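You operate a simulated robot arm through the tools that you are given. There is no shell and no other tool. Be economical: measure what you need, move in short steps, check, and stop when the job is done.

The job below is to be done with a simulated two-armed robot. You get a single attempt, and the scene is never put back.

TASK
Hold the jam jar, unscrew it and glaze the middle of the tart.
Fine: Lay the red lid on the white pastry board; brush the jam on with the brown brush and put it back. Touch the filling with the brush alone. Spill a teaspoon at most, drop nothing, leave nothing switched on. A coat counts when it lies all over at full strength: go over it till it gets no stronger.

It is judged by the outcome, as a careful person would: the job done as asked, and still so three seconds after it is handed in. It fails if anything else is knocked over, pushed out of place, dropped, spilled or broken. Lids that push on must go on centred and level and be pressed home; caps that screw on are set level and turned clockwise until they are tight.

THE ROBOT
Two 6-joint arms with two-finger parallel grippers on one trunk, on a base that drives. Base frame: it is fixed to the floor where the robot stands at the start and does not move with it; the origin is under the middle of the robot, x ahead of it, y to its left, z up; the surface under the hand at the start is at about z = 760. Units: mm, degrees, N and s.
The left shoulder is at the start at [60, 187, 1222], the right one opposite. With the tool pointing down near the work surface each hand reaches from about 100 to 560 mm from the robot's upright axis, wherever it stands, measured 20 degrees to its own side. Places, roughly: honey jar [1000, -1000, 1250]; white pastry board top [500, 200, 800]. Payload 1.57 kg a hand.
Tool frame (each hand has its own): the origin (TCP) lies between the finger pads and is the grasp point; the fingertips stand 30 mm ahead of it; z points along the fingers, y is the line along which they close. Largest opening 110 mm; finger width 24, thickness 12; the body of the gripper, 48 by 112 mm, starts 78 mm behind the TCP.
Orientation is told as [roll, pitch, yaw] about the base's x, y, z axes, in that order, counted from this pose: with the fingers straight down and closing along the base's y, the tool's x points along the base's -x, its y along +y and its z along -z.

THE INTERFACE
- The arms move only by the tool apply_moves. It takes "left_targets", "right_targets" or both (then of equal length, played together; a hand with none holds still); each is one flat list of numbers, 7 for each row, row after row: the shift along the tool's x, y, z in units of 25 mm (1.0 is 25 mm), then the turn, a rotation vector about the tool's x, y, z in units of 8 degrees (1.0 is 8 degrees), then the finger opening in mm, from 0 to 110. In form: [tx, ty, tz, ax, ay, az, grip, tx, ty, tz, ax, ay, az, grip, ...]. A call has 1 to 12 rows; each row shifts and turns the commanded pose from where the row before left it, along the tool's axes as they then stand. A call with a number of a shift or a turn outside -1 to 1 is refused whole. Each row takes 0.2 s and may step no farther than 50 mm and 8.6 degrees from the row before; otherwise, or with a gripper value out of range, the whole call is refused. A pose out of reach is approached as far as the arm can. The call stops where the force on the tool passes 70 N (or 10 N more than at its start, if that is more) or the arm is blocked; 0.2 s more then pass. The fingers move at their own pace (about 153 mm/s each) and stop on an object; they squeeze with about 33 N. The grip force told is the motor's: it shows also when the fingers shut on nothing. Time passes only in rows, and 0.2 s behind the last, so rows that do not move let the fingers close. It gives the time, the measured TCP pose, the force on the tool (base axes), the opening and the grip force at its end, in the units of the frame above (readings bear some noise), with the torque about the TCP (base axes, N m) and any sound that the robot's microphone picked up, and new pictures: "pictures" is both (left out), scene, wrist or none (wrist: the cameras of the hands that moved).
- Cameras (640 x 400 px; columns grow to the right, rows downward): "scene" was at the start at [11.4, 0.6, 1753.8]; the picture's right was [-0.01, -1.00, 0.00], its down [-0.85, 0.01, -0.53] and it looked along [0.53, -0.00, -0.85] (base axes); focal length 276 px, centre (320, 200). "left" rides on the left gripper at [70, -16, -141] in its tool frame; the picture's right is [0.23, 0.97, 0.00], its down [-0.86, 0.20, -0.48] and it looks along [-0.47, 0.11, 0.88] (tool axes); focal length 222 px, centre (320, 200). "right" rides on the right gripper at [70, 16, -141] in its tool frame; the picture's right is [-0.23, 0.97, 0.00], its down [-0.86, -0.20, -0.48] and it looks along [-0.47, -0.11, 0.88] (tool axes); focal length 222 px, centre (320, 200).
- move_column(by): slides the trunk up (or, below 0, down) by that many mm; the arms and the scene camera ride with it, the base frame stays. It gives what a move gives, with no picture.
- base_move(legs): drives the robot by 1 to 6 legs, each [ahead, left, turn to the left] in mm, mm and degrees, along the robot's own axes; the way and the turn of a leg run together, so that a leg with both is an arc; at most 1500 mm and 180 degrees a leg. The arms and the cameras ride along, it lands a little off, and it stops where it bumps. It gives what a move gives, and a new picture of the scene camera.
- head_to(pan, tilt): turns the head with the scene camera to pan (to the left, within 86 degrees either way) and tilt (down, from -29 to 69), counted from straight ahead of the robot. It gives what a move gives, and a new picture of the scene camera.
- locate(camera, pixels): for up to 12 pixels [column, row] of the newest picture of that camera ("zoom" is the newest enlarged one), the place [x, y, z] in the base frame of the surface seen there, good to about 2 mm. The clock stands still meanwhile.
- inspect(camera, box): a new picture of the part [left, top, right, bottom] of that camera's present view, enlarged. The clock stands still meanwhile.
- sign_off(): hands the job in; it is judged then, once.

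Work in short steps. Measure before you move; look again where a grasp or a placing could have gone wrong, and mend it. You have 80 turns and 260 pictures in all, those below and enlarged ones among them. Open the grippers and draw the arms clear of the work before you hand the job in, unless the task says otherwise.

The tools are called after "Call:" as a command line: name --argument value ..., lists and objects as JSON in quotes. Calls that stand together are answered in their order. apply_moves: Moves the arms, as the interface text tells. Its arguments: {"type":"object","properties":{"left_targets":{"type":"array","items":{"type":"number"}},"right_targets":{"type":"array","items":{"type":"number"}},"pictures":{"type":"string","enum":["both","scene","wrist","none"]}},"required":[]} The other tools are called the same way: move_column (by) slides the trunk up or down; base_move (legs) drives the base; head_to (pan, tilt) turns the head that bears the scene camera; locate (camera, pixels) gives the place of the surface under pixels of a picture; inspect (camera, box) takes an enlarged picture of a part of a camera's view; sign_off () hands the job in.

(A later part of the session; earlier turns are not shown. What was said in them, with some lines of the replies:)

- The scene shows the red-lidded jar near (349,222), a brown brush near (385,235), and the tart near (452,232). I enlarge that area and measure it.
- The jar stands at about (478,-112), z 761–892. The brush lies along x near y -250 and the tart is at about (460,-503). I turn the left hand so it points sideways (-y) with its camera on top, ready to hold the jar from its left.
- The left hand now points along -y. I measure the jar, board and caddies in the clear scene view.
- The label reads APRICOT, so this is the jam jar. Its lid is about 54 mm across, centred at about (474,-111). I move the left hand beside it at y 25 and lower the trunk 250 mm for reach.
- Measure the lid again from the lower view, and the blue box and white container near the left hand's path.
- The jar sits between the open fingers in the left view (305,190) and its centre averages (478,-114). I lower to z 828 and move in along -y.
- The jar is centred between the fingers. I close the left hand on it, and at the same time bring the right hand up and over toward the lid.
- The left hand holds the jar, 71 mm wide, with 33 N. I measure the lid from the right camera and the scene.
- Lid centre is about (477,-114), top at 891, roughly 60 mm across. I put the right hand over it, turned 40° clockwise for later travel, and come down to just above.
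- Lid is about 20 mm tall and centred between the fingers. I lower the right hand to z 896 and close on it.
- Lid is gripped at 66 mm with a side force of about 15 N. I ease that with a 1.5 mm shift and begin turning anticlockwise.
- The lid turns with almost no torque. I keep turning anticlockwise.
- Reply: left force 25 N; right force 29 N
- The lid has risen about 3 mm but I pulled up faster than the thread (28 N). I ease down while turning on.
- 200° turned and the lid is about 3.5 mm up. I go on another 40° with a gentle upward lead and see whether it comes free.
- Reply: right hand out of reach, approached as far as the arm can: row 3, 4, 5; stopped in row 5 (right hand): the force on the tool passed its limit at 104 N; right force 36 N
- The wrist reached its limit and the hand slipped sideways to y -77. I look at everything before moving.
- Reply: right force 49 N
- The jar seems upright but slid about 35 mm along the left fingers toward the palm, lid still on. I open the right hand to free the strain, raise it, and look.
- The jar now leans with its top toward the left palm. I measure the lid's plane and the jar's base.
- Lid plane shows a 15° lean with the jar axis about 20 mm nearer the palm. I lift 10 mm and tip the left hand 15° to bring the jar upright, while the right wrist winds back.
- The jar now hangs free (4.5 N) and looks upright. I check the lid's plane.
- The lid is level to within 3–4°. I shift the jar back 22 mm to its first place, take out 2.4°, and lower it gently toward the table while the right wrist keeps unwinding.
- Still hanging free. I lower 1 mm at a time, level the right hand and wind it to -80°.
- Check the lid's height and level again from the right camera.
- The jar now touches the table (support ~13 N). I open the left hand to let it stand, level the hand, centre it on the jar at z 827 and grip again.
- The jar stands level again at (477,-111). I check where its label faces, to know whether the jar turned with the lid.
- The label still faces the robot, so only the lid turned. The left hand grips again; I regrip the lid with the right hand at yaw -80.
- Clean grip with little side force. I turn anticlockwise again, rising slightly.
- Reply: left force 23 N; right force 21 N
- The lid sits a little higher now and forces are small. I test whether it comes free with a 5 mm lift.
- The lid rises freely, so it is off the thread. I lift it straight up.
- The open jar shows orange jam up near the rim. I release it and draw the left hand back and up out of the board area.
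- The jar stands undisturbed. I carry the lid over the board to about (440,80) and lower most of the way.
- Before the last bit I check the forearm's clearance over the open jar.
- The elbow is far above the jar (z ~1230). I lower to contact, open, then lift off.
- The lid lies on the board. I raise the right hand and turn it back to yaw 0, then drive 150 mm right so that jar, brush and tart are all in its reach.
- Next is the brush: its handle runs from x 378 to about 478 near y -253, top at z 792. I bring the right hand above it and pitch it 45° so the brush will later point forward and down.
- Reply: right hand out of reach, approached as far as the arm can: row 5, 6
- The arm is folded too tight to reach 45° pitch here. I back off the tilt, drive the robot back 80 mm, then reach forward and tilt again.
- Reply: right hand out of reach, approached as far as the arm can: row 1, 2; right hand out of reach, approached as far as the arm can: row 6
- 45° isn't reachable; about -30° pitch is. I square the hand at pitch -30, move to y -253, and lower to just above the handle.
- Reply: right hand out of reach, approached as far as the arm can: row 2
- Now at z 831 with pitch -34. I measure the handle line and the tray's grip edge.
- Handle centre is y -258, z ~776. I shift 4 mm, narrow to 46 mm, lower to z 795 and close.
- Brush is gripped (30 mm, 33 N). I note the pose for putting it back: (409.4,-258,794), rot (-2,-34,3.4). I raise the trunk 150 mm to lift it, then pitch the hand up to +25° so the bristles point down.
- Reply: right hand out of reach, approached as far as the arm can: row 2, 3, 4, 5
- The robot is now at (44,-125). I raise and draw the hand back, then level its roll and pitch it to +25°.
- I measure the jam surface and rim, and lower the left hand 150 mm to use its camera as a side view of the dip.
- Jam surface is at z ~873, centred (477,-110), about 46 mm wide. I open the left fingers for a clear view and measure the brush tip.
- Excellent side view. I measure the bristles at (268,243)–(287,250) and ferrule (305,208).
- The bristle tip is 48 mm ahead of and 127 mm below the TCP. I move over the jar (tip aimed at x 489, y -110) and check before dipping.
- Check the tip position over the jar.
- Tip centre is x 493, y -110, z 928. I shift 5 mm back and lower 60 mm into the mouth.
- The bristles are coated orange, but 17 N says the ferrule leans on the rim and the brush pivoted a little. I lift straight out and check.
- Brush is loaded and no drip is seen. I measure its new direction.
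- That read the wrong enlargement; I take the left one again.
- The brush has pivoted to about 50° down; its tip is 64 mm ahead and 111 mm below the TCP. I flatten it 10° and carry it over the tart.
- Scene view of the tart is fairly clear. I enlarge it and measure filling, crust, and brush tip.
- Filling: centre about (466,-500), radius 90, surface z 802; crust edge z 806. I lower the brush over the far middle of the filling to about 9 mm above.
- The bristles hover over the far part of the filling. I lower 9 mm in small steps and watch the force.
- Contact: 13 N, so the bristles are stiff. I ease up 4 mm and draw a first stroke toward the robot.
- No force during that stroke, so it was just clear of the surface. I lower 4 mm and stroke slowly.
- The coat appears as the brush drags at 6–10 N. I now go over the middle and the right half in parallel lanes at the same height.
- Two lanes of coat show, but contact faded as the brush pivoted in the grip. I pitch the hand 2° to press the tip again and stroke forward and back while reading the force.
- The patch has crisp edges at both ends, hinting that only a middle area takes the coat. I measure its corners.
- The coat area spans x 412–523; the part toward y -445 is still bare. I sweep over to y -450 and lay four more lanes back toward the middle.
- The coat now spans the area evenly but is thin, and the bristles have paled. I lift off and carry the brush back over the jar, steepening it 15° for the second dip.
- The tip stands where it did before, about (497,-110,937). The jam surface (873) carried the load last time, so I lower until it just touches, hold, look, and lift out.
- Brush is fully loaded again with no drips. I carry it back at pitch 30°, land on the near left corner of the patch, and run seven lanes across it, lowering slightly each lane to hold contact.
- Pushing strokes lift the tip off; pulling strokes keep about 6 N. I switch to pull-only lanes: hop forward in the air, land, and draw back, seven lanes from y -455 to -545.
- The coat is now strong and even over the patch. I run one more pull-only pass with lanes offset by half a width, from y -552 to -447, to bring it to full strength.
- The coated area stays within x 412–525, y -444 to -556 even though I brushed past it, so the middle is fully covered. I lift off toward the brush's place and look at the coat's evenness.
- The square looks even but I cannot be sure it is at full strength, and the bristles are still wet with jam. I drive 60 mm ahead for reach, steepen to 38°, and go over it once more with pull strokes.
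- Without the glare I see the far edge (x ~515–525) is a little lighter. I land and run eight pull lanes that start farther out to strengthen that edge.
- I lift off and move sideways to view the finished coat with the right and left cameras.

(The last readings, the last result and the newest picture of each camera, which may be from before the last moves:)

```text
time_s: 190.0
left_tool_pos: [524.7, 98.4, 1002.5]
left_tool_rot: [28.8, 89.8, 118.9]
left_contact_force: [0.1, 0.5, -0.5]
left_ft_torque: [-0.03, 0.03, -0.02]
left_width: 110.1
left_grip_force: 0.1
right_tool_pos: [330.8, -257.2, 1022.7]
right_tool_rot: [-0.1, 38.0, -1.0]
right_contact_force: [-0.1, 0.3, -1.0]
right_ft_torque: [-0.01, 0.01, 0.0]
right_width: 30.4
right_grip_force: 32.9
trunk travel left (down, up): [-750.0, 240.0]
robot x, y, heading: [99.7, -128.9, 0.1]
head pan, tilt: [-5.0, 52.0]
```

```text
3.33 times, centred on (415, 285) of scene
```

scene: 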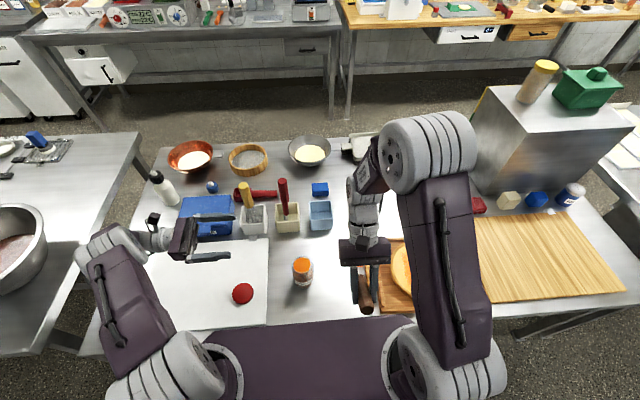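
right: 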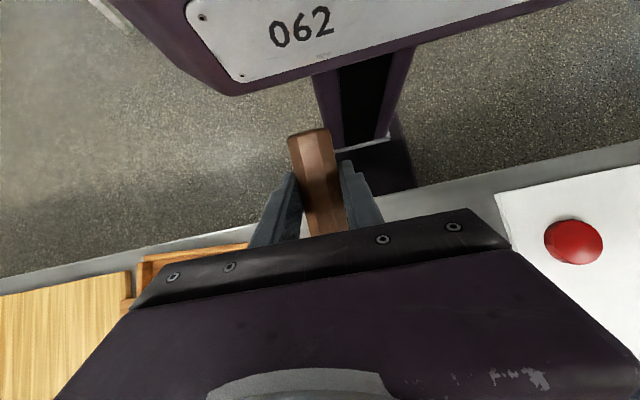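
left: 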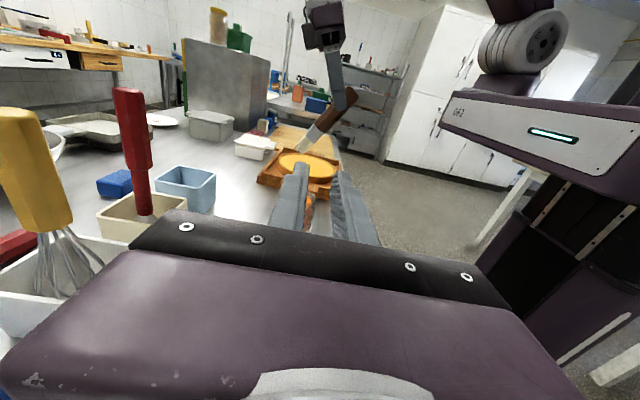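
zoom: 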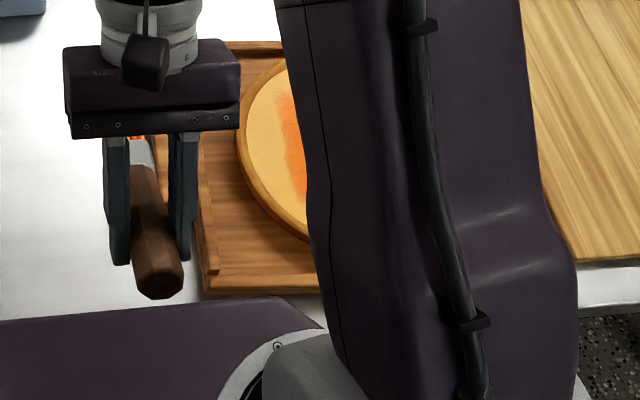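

The square is covered but slightly mottled, a bit lighter toward its far edge. I cross-brush the whole square sideways (along y) in close lines from far to near, which keeps steady contact, then lift off.

Call:
apply_moves --right_targets '[-0.2916, -0.97, -0.2278, 0, 0, 0, 15, -0.2916, -0.97, -0.2278, 0, 0, 0, 15, -0.2916, -0.97, -0.2278, 0, 0, 0, 15, -0.2916, -0.97, -0.2278, 0, 0, 0, 15, -0.2916, -0.97, -0.2278, 0, 0, 0, 15, -0.2916, -0.97, -0.2278, 0, 0, 0, 15, -0.2916, -0.97, -0.2278, 0, 0, 0, 15, -0.2916, -0.97, -0.2278, 0, 0, 0, 15, -0.2916, -0.97, -0.2278, 0, 0, 0, 15, -0.2916, -0.97, -0.2278, 0, 0, 0, 15, -0.2916, -0.97, -0.2278, 0, 0, 0, 15, -0.2916, -0.97, -0.2278, 0, 0, 0, 15]' --pictures "none"

Call:
apply_moves --right_targets '[-0.591, 0, 0.7565, 0, 0, 0, 15, -0.591, 0, 0.7565, 0, 0, 0, 15, -0.591, 0, 0.7565, 0, 0, 0, 15, -0.591, 0, 0.7565, 0, 0, 0, 15, -0.591, 0, 0.7565, 0, 0, 0, 15, -0.591, 0, 0.7565, 0, 0, 0, 15, -0.0739, 0, 0.0946, 0, 0, 0, 15, -0.0739, 0, 0.0946, 0, 0, 0, 15, -0.0739, 0, 0.0946, 0, 0, 0, 15]' --pictures "none"

Call:
inspect --camera "left" --box '[270, 120, 370, 190]'

Call:
apply_moves --right_targets '[0, 0.96, 0, 0, 0, 0, 15, 0, 0.96, 0, 0, 0, 0, 15, 0, 0.96, 0, 0, 0, 0, 15, 0, 0.96, 0, 0, 0, 0, 15, 0.358, 0, 0.321, 0, 0, 0, 15, 0, -0.96, 0, 0, 0, 0, 15, 0, -0.96, 0, 0, 0, 0, 15, 0, -0.96, 0, 0, 0, 0, 15, 0, -0.96, 0, 0, 0, 0, 15, 0.358, 0, 0.321, 0, 0, 0, 15]' --pictures "none"

Call:
apply_moves --right_targets '[0, 0.96, 0, 0, 0, 0, 15, 0, 0.96, 0, 0, 0, 0, 15, 0, 0.96, 0, 0, 0, 0, 15, 0, 0.96, 0, 0, 0, 0, 15, 0.358, 0, 0.321, 0, 0, 0, 15, 0, -0.96, 0, 0, 0, 0, 15, 0, -0.96, 0, 0, 0, 0, 15, 0, -0.96, 0, 0, 0, 0, 15, 0, -0.96, 0, 0, 0, 0, 15, 0.358, 0, 0.321, 0, 0, 0, 15]' --pictures "none"

Call:
apply_moves --right_targets '[0, 0.96, 0, 0, 0, 0, 15, 0, 0.96, 0, 0, 0, 0, 15, 0, 0.96, 0, 0, 0, 0, 15, 0, 0.96, 0, 0, 0, 0, 15, 0.358, 0, 0.321, 0, 0, 0, 15, 0, -0.96, 0, 0, 0, 0, 15, 0, -0.96, 0, 0, 0, 0, 15, 0, -0.96, 0, 0, 0, 0, 15, 0, -0.96, 0, 0, 0, 0, 15, 0.358, 0, 0.321, 0, 0, 0, 15]' --pictures "none"

Call:
apply_moves --right_targets '[0, 0.96, 0, 0, 0, 0, 15, 0, 0.96, 0, 0, 0, 0, 15, 0, 0.96, 0, 0, 0, 0, 15, 0, 0.96, 0, 0, 0, 0, 15, 0.358, 0, 0.321, 0, 0, 0, 15, 0, -0.96, 0, 0, 0, 0, 15, 0, -0.96, 0, 0, 0, 0, 15, 0, -0.96, 0, 0, 0, 0, 15, 0, -0.96, 0, 0, 0, 0, 15, 0.358, 0, 0.321, 0, 0, 0, 15]' --pictures "none"

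Call:
apply_moves --right_targets '[0, 0.96, 0, 0, 0, 0, 15, 0, 0.96, 0, 0, 0, 0, 15, 0, 0.96, 0, 0, 0, 0, 15, 0, 0.96, 0, 0, 0, 0, 15, 0.358, 0, 0.321, 0, 0, 0, 15, 0, -0.96, 0, 0, 0, 0, 15, 0, -0.96, 0, 0, 0, 0, 15, 0, -0.96, 0, 0, 0, 0, 15, 0, -0.96, 0, 0, 0, 0, 15]' --pictures "none"

Call:
inspect --camera "left" --box '[270, 120, 370, 190]'

Call:
apply_moves --right_targets '[0.6157, 0, -0.788, 0, 0, 0, 15, 0.6157, 0, -0.788, 0, 0, 0, 15, 0.6157, 0, -0.788, 0, 0, 0, 15, 0.6157, 0, -0.788, 0, 0, 0, 15, 0.6157, 0, -0.788, 0, 0, 0, 15, 0.6157, 0, -0.788, 0, 0, 0, 15]' --pictures "none"

Call:
inspect --camera "left" --box '[285, 145, 365, 195]'

Call:
inspect --camera "scene" --box '[335, 225, 495, 345]'

```text
time_s: 192.6
left_tool_pos: [525.3, 97.9, 1002.0]
left_tool_rot: [22.9, 89.7, 113.1]
left_contact_force: [0.3, -0.5, -0.6]
left_ft_torque: [0.02, -0.01, 0.03]
left_width: 110.0
left_grip_force: 0.2
right_tool_pos: [436.8, -551.0, 1021.7]
right_tool_rot: [0.1, 38.0, -0.8]
right_contact_force: [0.1, -0.5, -0.7]
right_ft_torque: [0.03, 0.02, -0.01]
right_width: 30.2
right_grip_force: 33.5
trunk travel left (down, up): [-750.0, 240.0]
robot x, y, heading: [101.4, -130.9, 0.0]
head pan, tilt: [-5.0, 52.0]
```

```text
time_s: 194.6
left_tool_pos: [523.4, 98.2, 1002.7]
left_tool_rot: [1.9, 90.0, 92.2]
left_contact_force: [0.5, -0.4, -0.2]
left_ft_torque: [0.02, 0.01, 0.0]
left_width: 110.1
left_grip_force: 0.1
right_tool_pos: [437.6, -550.8, 869.4]
right_tool_rot: [-0.3, 37.9, -1.2]
right_contact_force: [-1.5, 1.0, 10.1]
right_ft_torque: [0.04, -0.89, -0.02]
right_width: 30.5
right_grip_force: 33.0
trunk travel left (down, up): [-750.0, 240.0]
robot x, y, heading: [96.5, -128.1, 0.2]
head pan, tilt: [-5.0, 52.0]
```

```text
5.71 times, centred on (320, 155) of left
```

zoom: 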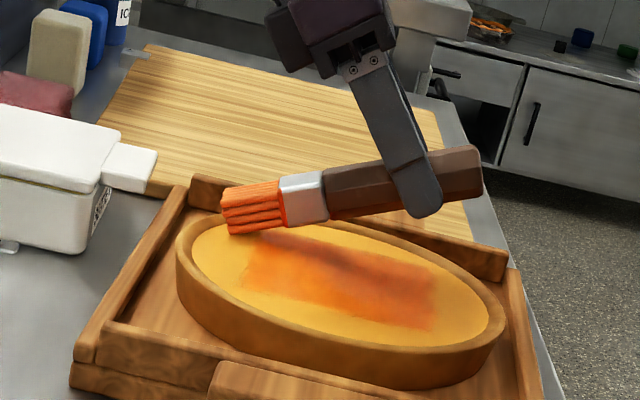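

```text
time_s: 196.8
left_tool_pos: [524.4, 98.1, 1001.3]
left_tool_rot: [19.8, 89.7, 110.0]
left_contact_force: [0.3, 0.0, -0.1]
left_ft_torque: [0.03, -0.02, -0.02]
left_width: 109.9
left_grip_force: 0.1
right_tool_pos: [413.8, -549.6, 867.5]
right_tool_rot: [-0.1, 38.0, -1.0]
right_contact_force: [1.8, -0.4, 5.2]
right_ft_torque: [-0.01, -0.67, 0.01]
right_width: 30.2
right_grip_force: 33.0
trunk travel left (down, up): [-750.0, 240.0]
robot x, y, heading: [97.3, -130.1, -0.0]
head pan, tilt: [-5.0, 52.0]
```

```text
time_s: 199.0
left_tool_pos: [524.8, 98.5, 1003.6]
left_tool_rot: [20.4, 89.8, 110.8]
left_contact_force: [0.5, 0.4, 0.1]
left_ft_torque: [-0.01, -0.03, 0.02]
left_width: 109.9
left_grip_force: 0.0
right_tool_pos: [390.0, -550.0, 867.0]
right_tool_rot: [-0.1, 38.0, -1.0]
right_contact_force: [2.3, -0.6, 5.5]
right_ft_torque: [-0.04, -0.82, -0.01]
right_width: 30.1
right_grip_force: 32.8
trunk travel left (down, up): [-750.0, 240.0]
robot x, y, heading: [100.2, -129.3, 0.0]
head pan, tilt: [-5.0, 52.0]
```

```text
time_s: 201.2
left_tool_pos: [526.1, 97.8, 1002.8]
left_tool_rot: [21.3, 89.8, 111.5]
left_contact_force: [-0.3, -0.1, 0.8]
left_ft_torque: [0.0, -0.02, -0.02]
left_width: 110.0
left_grip_force: 0.1
right_tool_pos: [365.1, -550.3, 863.7]
right_tool_rot: [-0.1, 37.9, -1.0]
right_contact_force: [2.4, 0.1, 5.5]
right_ft_torque: [-0.04, -0.72, -0.1]
right_width: 30.6
right_grip_force: 33.0
trunk travel left (down, up): [-750.0, 240.0]
robot x, y, heading: [101.7, -130.0, 0.2]
head pan, tilt: [-5.0, 52.0]
```

```text
time_s: 203.4
left_tool_pos: [525.1, 98.6, 1001.9]
left_tool_rot: [22.0, 89.8, 112.1]
left_contact_force: [0.0, -0.2, -0.5]
left_ft_torque: [0.05, 0.02, -0.02]
left_width: 109.8
left_grip_force: 0.2
right_tool_pos: [342.1, -549.0, 862.4]
right_tool_rot: [-0.3, 37.9, -1.1]
right_contact_force: [3.3, -0.5, 7.5]
right_ft_torque: [0.0, -0.99, -0.05]
right_width: 30.5
right_grip_force: 33.0
trunk travel left (down, up): [-750.0, 240.0]
robot x, y, heading: [97.6, -130.4, -0.1]
head pan, tilt: [-5.0, 52.0]
```

```text
time_s: 205.4
left_tool_pos: [523.9, 98.4, 1002.8]
left_tool_rot: [14.1, 89.7, 104.2]
left_contact_force: [0.2, 0.1, 0.2]
left_ft_torque: [0.0, -0.04, 0.0]
left_width: 109.8
left_grip_force: 0.1
right_tool_pos: [330.2, -548.6, 862.8]
right_tool_rot: [-0.1, 38.0, -1.0]
right_contact_force: [0.6, 0.4, 3.0]
right_ft_torque: [-0.01, -0.31, 0.07]
right_width: 30.6
right_grip_force: 32.8
trunk travel left (down, up): [-750.0, 240.0]
robot x, y, heading: [98.9, -127.1, 0.3]
head pan, tilt: [-5.0, 52.0]
```

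```text
5.71 times, centred on (320, 155) of left
```

zoom: 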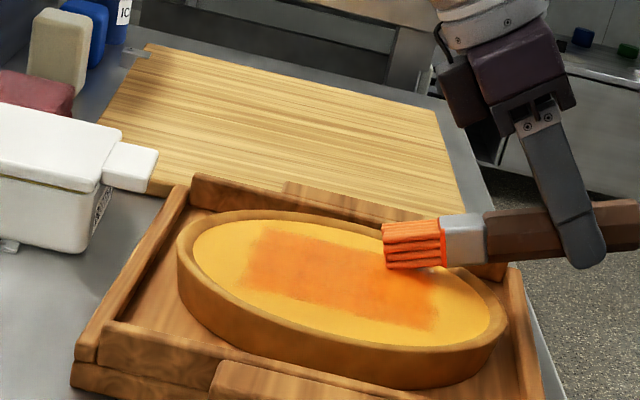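

```text
time_s: 206.8
left_tool_pos: [524.6, 97.6, 1001.4]
left_tool_rot: [19.1, 89.8, 109.2]
left_contact_force: [-0.2, 0.6, 0.7]
left_ft_torque: [-0.01, 0.02, 0.03]
left_width: 110.0
left_grip_force: 0.1
right_tool_pos: [328.7, -548.7, 1011.6]
right_tool_rot: [0.0, 38.0, -1.0]
right_contact_force: [-0.3, 0.9, -0.3]
right_ft_torque: [-0.02, 0.01, 0.04]
right_width: 30.5
right_grip_force: 32.4
trunk travel left (down, up): [-750.0, 240.0]
robot x, y, heading: [98.1, -130.1, -0.1]
head pan, tilt: [-5.0, 52.0]
```

```text
8.00 times, centred on (325, 170) of left
```

zoom: 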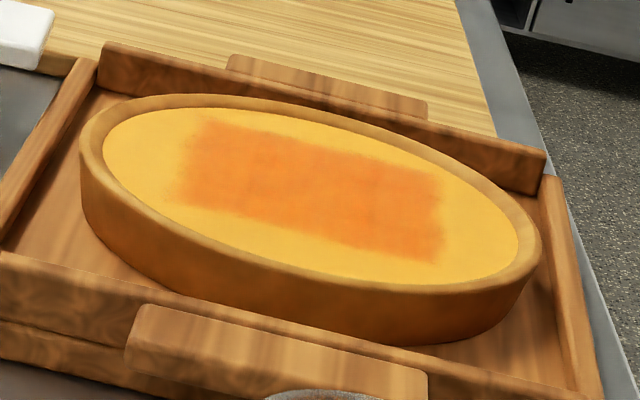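

```text
3.33 times, centred on (415, 285) of scene
```

zoom: 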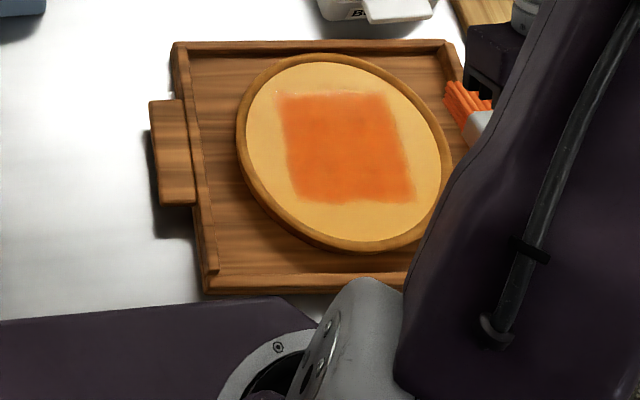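

The glare-free view shows the square evenly coated to crisp edges, so the glazing is done. Now I bring the brush back over its place at (430,-258), level it (hand pitch 21°) and restore its yaw.

Call:
apply_moves --right_targets '[-0.252, 0.97, -0.197, 0, 0, 0, 15, -0.252, 0.97, -0.197, 0, 0, 0, 15, -0.252, 0.97, -0.197, 0, 0, 0, 15, -0.252, 0.97, -0.197, 0, 0, 0, 15, -0.252, 0.97, -0.197, 0, 0, 0, 15, -0.252, 0.97, -0.197, 0, 0, 0, 15, -0.252, 0.97, -0.197, 0, 0, 0, 15, -0.252, 0.97, -0.197, 0, 0, 0, 15, -0.252, 0.97, -0.197, 0, 0, 0, 15, -0.252, 0.97, -0.197, 0, 0, 0, 15, -0.252, 0.97, -0.197, 0, 0, 0, 15, -0.252, 0.97, -0.197, 0, 0, 0, 15]' --pictures "none"

Call:
apply_moves --right_targets '[0, 0, 0, 0, -0.708, 0, 15, 0, 0, 0, 0, -0.708, 0, 15, 0, 0, 0, 0, -0.708, 0, 15, 0, 0, 0, 0.197, 0, -0.513, 15]' --pictures "scene"

Call:
inspect --camera "left" --box '[250, 40, 430, 200]'

Call:
locate --camera "left" --pixels '[[300, 130]]'

```text
time_s: 209.4
left_tool_pos: [526.2, 98.8, 1001.7]
left_tool_rot: [34.1, 89.8, 124.2]
left_contact_force: [-0.2, 0.7, 0.3]
left_ft_torque: [0.01, -0.02, 0.03]
left_width: 110.1
left_grip_force: 0.0
right_tool_pos: [431.7, -259.0, 1012.1]
right_tool_rot: [-0.1, 38.0, -1.2]
right_contact_force: [0.2, 0.1, -0.7]
right_ft_torque: [-0.02, 0.0, -0.02]
right_width: 30.7
right_grip_force: 33.2
trunk travel left (down, up): [-750.0, 240.0]
robot x, y, heading: [97.3, -126.5, -0.1]
head pan, tilt: [-5.0, 52.0]
```

```text
time_s: 210.4
left_tool_pos: [526.4, 97.2, 1000.3]
left_tool_rot: [28.9, 89.8, 119.0]
left_contact_force: [-1.0, 0.8, -1.7]
left_ft_torque: [0.02, -0.01, 0.0]
left_width: 110.1
left_grip_force: 0.1
right_tool_pos: [431.3, -259.5, 1012.0]
right_tool_rot: [0.1, 20.9, 3.3]
right_contact_force: [0.5, -0.2, 0.5]
right_ft_torque: [-0.02, 0.02, 0.01]
right_width: 30.4
right_grip_force: 32.7
trunk travel left (down, up): [-750.0, 240.0]
robot x, y, heading: [101.1, -126.8, 0.1]
head pan, tilt: [-5.0, 52.0]
```

scene: 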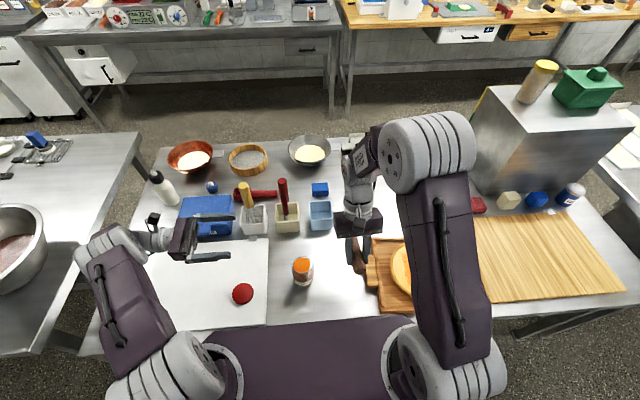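

```text
2.50 times, centred on (340, 120) of left
```

zoom: 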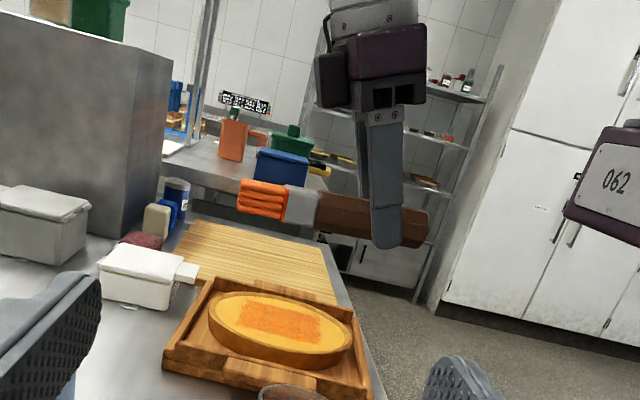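

```text
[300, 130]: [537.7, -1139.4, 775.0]
```

Measure whether the brush is level.

Call:
locate --camera "zoom" --pixels '[[243, 196], [250, 205], [265, 208], [300, 207], [330, 213], [355, 218], [415, 228], [424, 228], [255, 184], [340, 198]]'

```text
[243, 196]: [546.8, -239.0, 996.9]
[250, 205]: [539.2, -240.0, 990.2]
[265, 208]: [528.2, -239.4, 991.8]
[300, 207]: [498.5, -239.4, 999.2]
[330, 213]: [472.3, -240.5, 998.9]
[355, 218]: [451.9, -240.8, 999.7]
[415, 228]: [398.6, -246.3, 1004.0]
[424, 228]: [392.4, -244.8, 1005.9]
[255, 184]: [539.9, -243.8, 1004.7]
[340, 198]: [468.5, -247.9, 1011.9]
```

The brush is level within 3°, and its butt and tip line up with the original x 385–547. I lower it to just above the table, then in small steps.

Call:
apply_moves --right_targets '[-0.246, 0, 0.977, 0, 0, 0, 15, -0.358, 0, 0.934, 0, 0, 0, 15, -0.358, 0, 0.934, 0, 0, 0, 15, -0.358, 0, 0.934, 0, 0, 0, 15, -0.358, 0, 0.934, 0, 0, 0, 15, -0.358, 0, 0.934, 0, 0, 0, 15, -0.358, 0, 0.934, 0, 0, 0, 15, -0.358, 0, 0.934, 0, 0, 0, 15, -0.2, 0, 0.523, 0, 0, 0, 15]' --pictures "scene"

Call:
apply_moves --right_targets '[-0.0286, 0, 0.0747, 0, 0, 0, 15]' --pictures "none"

Call:
apply_moves --right_targets '[-0.0286, 0, 0.0747, 0, 0, 0, 15]' --pictures "none"

Call:
inspect --camera "left" --box '[260, 120, 400, 220]'

Call:
inspect --camera "scene" --box '[320, 210, 420, 290]'

```text
time_s: 212.4
left_tool_pos: [525.1, 97.9, 1003.6]
left_tool_rot: [24.9, 89.8, 114.9]
left_contact_force: [-1.2, 0.0, 0.4]
left_ft_torque: [-0.01, 0.01, 0.01]
left_width: 110.0
left_grip_force: 0.1
right_tool_pos: [427.8, -260.7, 797.3]
right_tool_rot: [0.1, 21.2, 3.4]
right_contact_force: [-0.3, -0.1, -0.2]
right_ft_torque: [0.0, 0.03, 0.03]
right_width: 30.3
right_grip_force: 33.0
trunk travel left (down, up): [-750.0, 240.0]
robot x, y, heading: [96.4, -130.7, -0.2]
head pan, tilt: [-5.0, 52.0]
```

scene: 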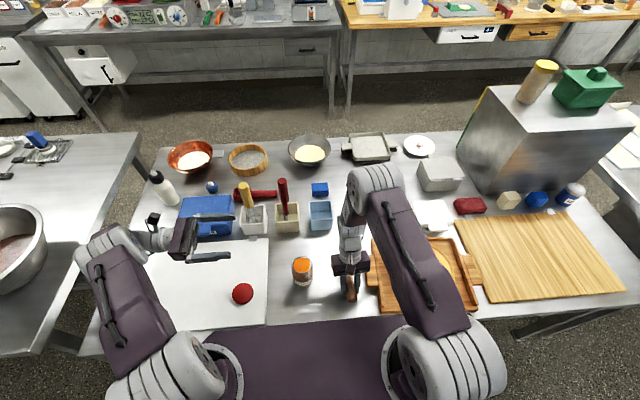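

```text
time_s: 212.8
left_tool_pos: [525.4, 98.1, 1001.7]
left_tool_rot: [24.2, 89.8, 114.3]
left_contact_force: [-0.4, -0.2, -0.6]
left_ft_torque: [-0.01, 0.03, -0.01]
left_width: 110.1
left_grip_force: 0.1
right_tool_pos: [428.2, -258.8, 795.1]
right_tool_rot: [-0.1, 21.1, 3.4]
right_contact_force: [-0.1, -0.3, -0.5]
right_ft_torque: [0.01, 0.02, -0.02]
right_width: 30.7
right_grip_force: 33.2
trunk travel left (down, up): [-750.0, 240.0]
robot x, y, heading: [98.4, -126.0, 0.0]
head pan, tilt: [-5.0, 52.0]
```

```text
time_s: 213.2
left_tool_pos: [525.8, 97.7, 1002.9]
left_tool_rot: [24.0, 89.8, 114.0]
left_contact_force: [0.2, -0.6, 1.3]
left_ft_torque: [0.02, 0.04, 0.0]
left_width: 110.0
left_grip_force: 0.0
right_tool_pos: [427.1, -259.7, 794.4]
right_tool_rot: [-0.1, 21.1, 3.5]
right_contact_force: [0.4, 0.9, -0.7]
right_ft_torque: [-0.02, -0.01, 0.01]
right_width: 30.5
right_grip_force: 32.8
trunk travel left (down, up): [-750.0, 240.0]
robot x, y, heading: [97.6, -131.8, 0.0]
head pan, tilt: [-5.0, 52.0]
```

```text
4.00 times, centred on (330, 170) of left
```

zoom: 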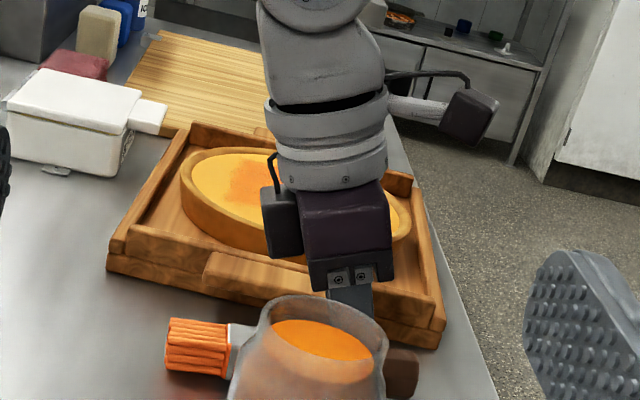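

```text
5.00 times, centred on (370, 250) of scene
```

zoom: 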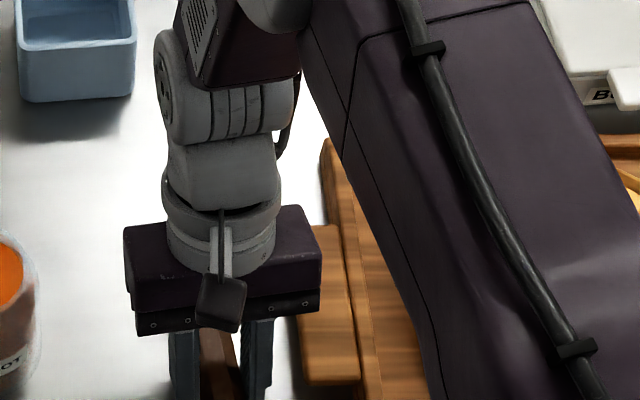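

No contact yet. I lower three more 2 mm steps and read the force.

Call:
apply_moves --right_targets '[-0.0286, 0, 0.0747, 0, 0, 0, 15]' --pictures "none"

Call:
apply_moves --right_targets '[-0.0286, 0, 0.0747, 0, 0, 0, 15]' --pictures "none"

Call:
apply_moves --right_targets '[-0.0286, 0, 0.0747, 0, 0, 0, 15]' --pictures "wrist"

```text
time_s: 213.6
left_tool_pos: [523.8, 97.3, 1002.5]
left_tool_rot: [-0.2, 89.7, 89.9]
left_contact_force: [0.1, 0.1, 0.5]
left_ft_torque: [-0.02, 0.02, 0.01]
left_width: 109.8
left_grip_force: 0.1
right_tool_pos: [427.7, -260.1, 791.7]
right_tool_rot: [0.0, 20.9, 3.4]
right_contact_force: [1.4, -2.2, 17.2]
right_ft_torque: [0.05, -0.07, 0.03]
right_width: 30.5
right_grip_force: 33.1
trunk travel left (down, up): [-750.0, 240.0]
robot x, y, heading: [98.2, -132.0, -0.2]
head pan, tilt: [-5.0, 52.0]
```

```text
time_s: 214.0
left_tool_pos: [522.1, 98.4, 1003.8]
left_tool_rot: [-32.9, 89.8, 57.1]
left_contact_force: [-0.5, -0.8, -0.5]
left_ft_torque: [0.0, -0.04, 0.07]
left_width: 110.0
left_grip_force: 0.1
right_tool_pos: [426.8, -260.0, 791.9]
right_tool_rot: [-0.1, 20.7, 3.4]
right_contact_force: [7.4, -6.2, 53.1]
right_ft_torque: [-0.07, -0.24, 0.01]
right_width: 30.6
right_grip_force: 32.9
trunk travel left (down, up): [-750.0, 240.0]
robot x, y, heading: [98.8, -126.5, -0.1]
head pan, tilt: [-5.0, 52.0]
```

```text
time_s: 214.3
left_tool_pos: [523.5, 99.1, 1002.2]
left_tool_rot: [-21.5, 89.8, 68.7]
left_contact_force: [0.9, -0.6, 0.3]
left_ft_torque: [-0.01, -0.04, 0.03]
left_width: 109.9
left_grip_force: 0.0
right_tool_pos: [427.9, -259.9, 793.0]
right_tool_rot: [-0.2, 20.9, 3.4]
right_contact_force: [-2.2, -4.1, 41.6]
right_ft_torque: [0.13, 0.09, 0.07]
right_width: 30.4
right_grip_force: 32.4
trunk travel left (down, up): [-750.0, 240.0]
robot x, y, heading: [99.5, -129.4, -0.1]
head pan, tilt: [-5.0, 52.0]
stopped in row 1 (right hand): the force on the tool passed its limit at 76 N (the readings are from after the stop); the commanded pose is now the measured one
```

right: 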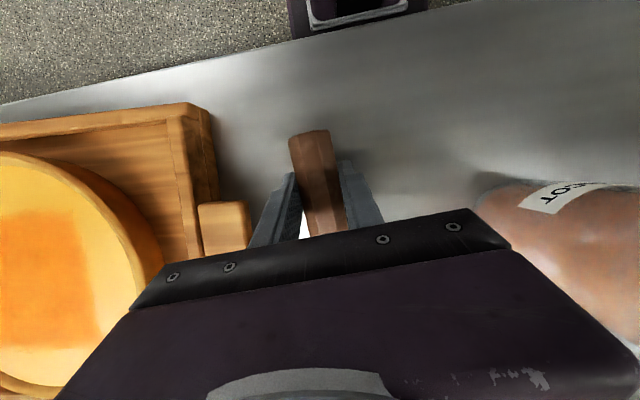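

The fingertips rest on the table at z 792. I ease up 1 mm, open gently, then withdraw the hand straight back along its own axis.

Call:
apply_moves --right_targets '[0.014, 0, -0.037, 0, 0, 0, 15, 0, 0, 0, 0, 0, 0, 33, 0, 0, 0, 0, 0, 0, 36, 0, 0, 0, 0, 0, 0, 46, 0, 0, 0, 0, 0, 0, 46]' --pictures "none"

Call:
apply_moves --right_targets '[0, 0, -0.5, 0, 0, 0, 46, 0, 0, -1, 0, 0, 0, 46, 0, 0, -1, 0, 0, 0, 46, 0, 0, -1, 0, 0, 0, 46, 0, 0, -1, 0, 0, 0, 46, 0, 0, -1, 0, 0, 0, 46, 0, 0, -1, 0, 0, 0, 46, 0, 0, -1, 0, 0, 0, 60]' --pictures "both"

Call:
inspect --camera "left" --box '[240, 100, 400, 220]'

Call:
inspect --camera "scene" --box '[280, 190, 440, 320]'

```text
time_s: 215.5
left_tool_pos: [521.7, 96.3, 1002.6]
left_tool_rot: [-24.0, 89.8, 65.9]
left_contact_force: [0.0, -0.9, -0.7]
left_ft_torque: [0.01, 0.0, 0.02]
left_width: 110.2
left_grip_force: 0.0
right_tool_pos: [427.7, -261.6, 791.8]
right_tool_rot: [0.0, 20.7, 3.4]
right_contact_force: [0.0, -10.7, 40.6]
right_ft_torque: [-0.3, 0.0, 0.18]
right_width: 32.9
right_grip_force: 0.1
trunk travel left (down, up): [-750.0, 240.0]
robot x, y, heading: [101.1, -130.7, -0.2]
head pan, tilt: [-5.0, 52.0]
```

```text
time_s: 217.3
left_tool_pos: [525.8, 96.9, 1001.8]
left_tool_rot: [19.0, 89.9, 109.1]
left_contact_force: [-0.6, -1.2, -0.1]
left_ft_torque: [0.0, -0.01, 0.01]
left_width: 110.0
left_grip_force: 0.0
right_tool_pos: [495.6, -257.5, 968.0]
right_tool_rot: [0.0, 21.0, 3.5]
right_contact_force: [-0.2, 0.4, 1.5]
right_ft_torque: [0.01, -0.02, -0.02]
right_width: 59.8
right_grip_force: 0.0
trunk travel left (down, up): [-750.0, 240.0]
robot x, y, heading: [98.2, -129.4, 0.1]
head pan, tilt: [-5.0, 52.0]
```

scene: 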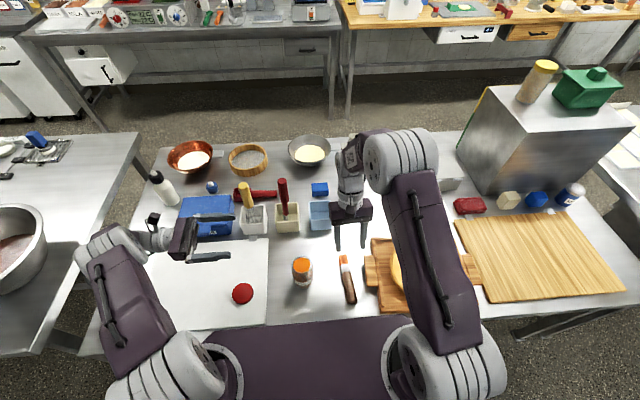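
right: 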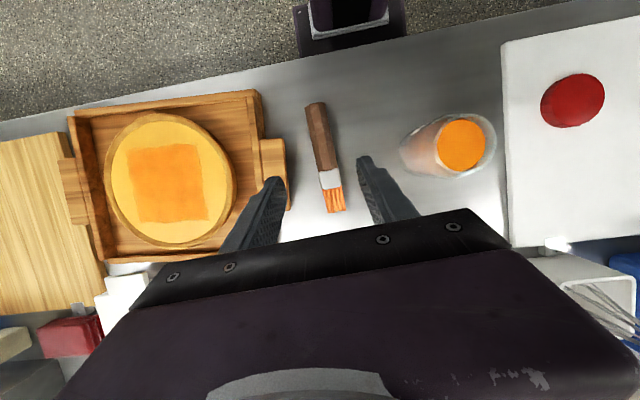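

```text
3.33 times, centred on (320, 160) of left
```

zoom: 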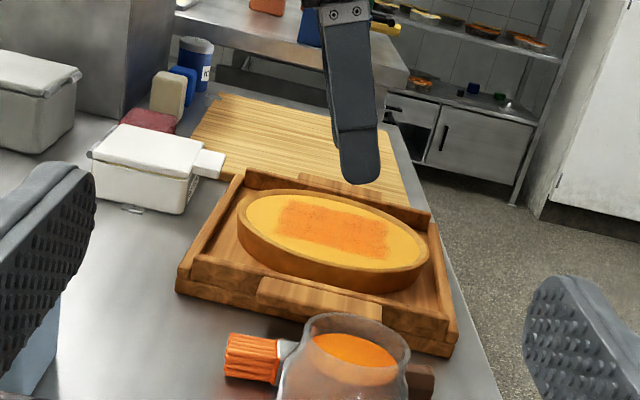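

```text
3.08 times, centred on (360, 255) of scene
```

zoom: 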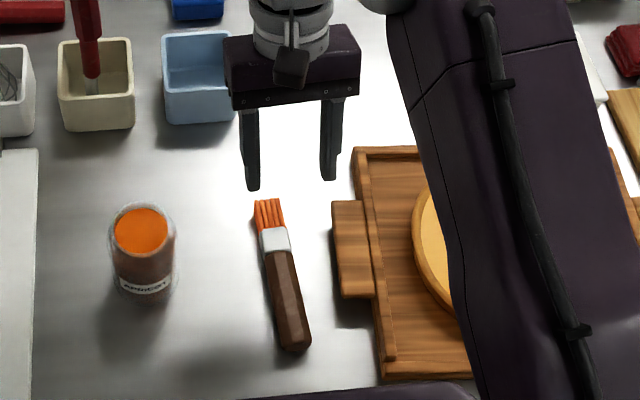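

The brush lies back in its place, the jar stands upright, the lid is on the board, and the square is evenly glazed. I raise the trunk and back the robot off to draw the arms clear, then take a last look.

Call:
locate --camera "zoom" --pixels '[[293, 340], [282, 280], [276, 240], [270, 205]]'

Call:
move_column --by 120

Call:
base_move --legs '[[-150, 0, 0]]'

Call:
inspect --camera "scene" --box '[180, 140, 480, 300]'

Call:
inspect --camera "right" --box '[60, 40, 640, 260]'

```text
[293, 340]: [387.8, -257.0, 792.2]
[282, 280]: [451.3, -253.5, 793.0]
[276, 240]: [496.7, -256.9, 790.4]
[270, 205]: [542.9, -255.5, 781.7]
```

```text
time_s: 218.8
left_tool_pos: [524.1, 98.0, 1122.3]
left_tool_rot: [25.0, 89.7, 115.1]
left_contact_force: [-0.5, -0.9, 1.1]
left_ft_torque: [0.03, -0.01, -0.01]
left_width: 110.1
left_grip_force: 0.0
right_tool_pos: [496.7, -256.8, 1087.3]
right_tool_rot: [0.0, 20.9, 3.5]
right_contact_force: [-0.1, -1.9, 0.0]
right_ft_torque: [0.03, 0.02, 0.02]
right_width: 59.8
right_grip_force: 0.1
trunk travel left (down, up): [-870.0, 120.0]
robot x, y, heading: [100.6, -126.0, 0.2]
head pan, tilt: [-5.0, 52.0]
```

```text
time_s: 220.2
left_tool_pos: [378.4, 98.0, 1120.4]
left_tool_rot: [48.4, 89.6, 138.5]
left_contact_force: [1.8, 0.6, 1.1]
left_ft_torque: [0.0, 0.0, -0.04]
left_width: 109.8
left_grip_force: 0.2
right_tool_pos: [349.1, -256.0, 1085.7]
right_tool_rot: [0.0, 21.1, 3.4]
right_contact_force: [-0.2, -0.1, -1.2]
right_ft_torque: [0.0, 0.02, -0.01]
right_width: 60.2
right_grip_force: 0.0
trunk travel left (down, up): [-870.0, 120.0]
robot x, y, heading: [-51.1, -126.7, -0.1]
head pan, tilt: [-5.0, 52.0]
```

scene: 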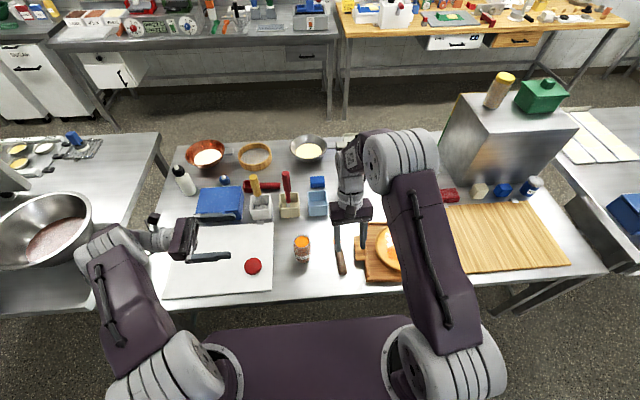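

```text
2.13 times, centred on (330, 220) of scene
```

zoom: 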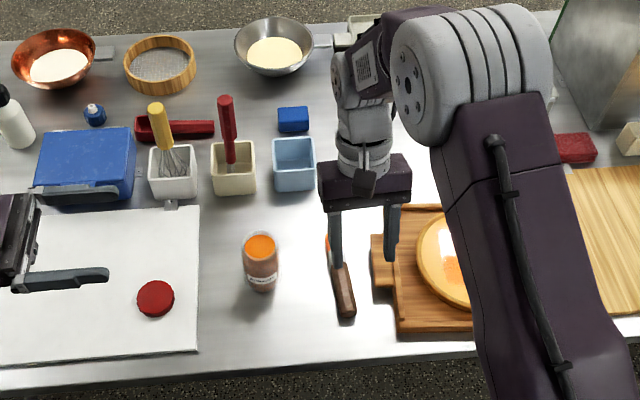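

```text
1.10 times, centred on (350, 150) of right
5 turns are left
```

zoom: 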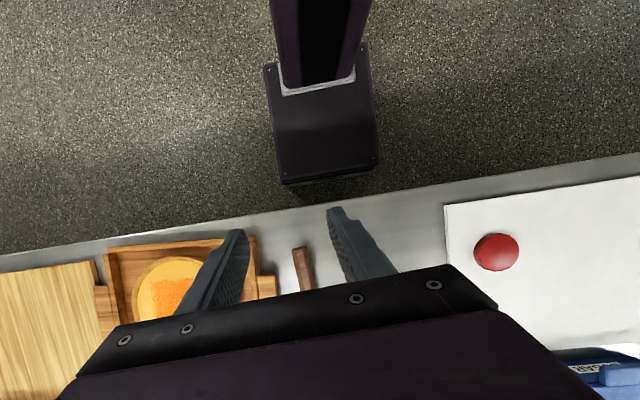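

Everything is in place: brush back at (388–543,-256), jar upright, lid on the board, coat even, both hands empty and clear. I hand the job in.

Call:
sign_off

```text
The job is handed in.
```

I unscrewed the apricot jam, laid the red lid on the white board and glazed the middle of the tart with the brown brush. The brush is back where it lay. After several passes the coat looked even by eye, but I had no way to measure its strength.

- **Jar slip:** while unscrewing, my right wrist reached its turning limit and dragged the jar about 20–35 mm, tilting it about 15°. The lid was still on and nothing spilled. I set the jar upright again in its original place.
- **Jar now:** it is standing there open, since the task did not ask for the lid to go back on.
- **Brush:** it is back within a few millimetres of where it was, with jam still on the bristles.
- **Spills and drops:** I saw no drips and dropped nothing. Both hands are empty and clear of the work.
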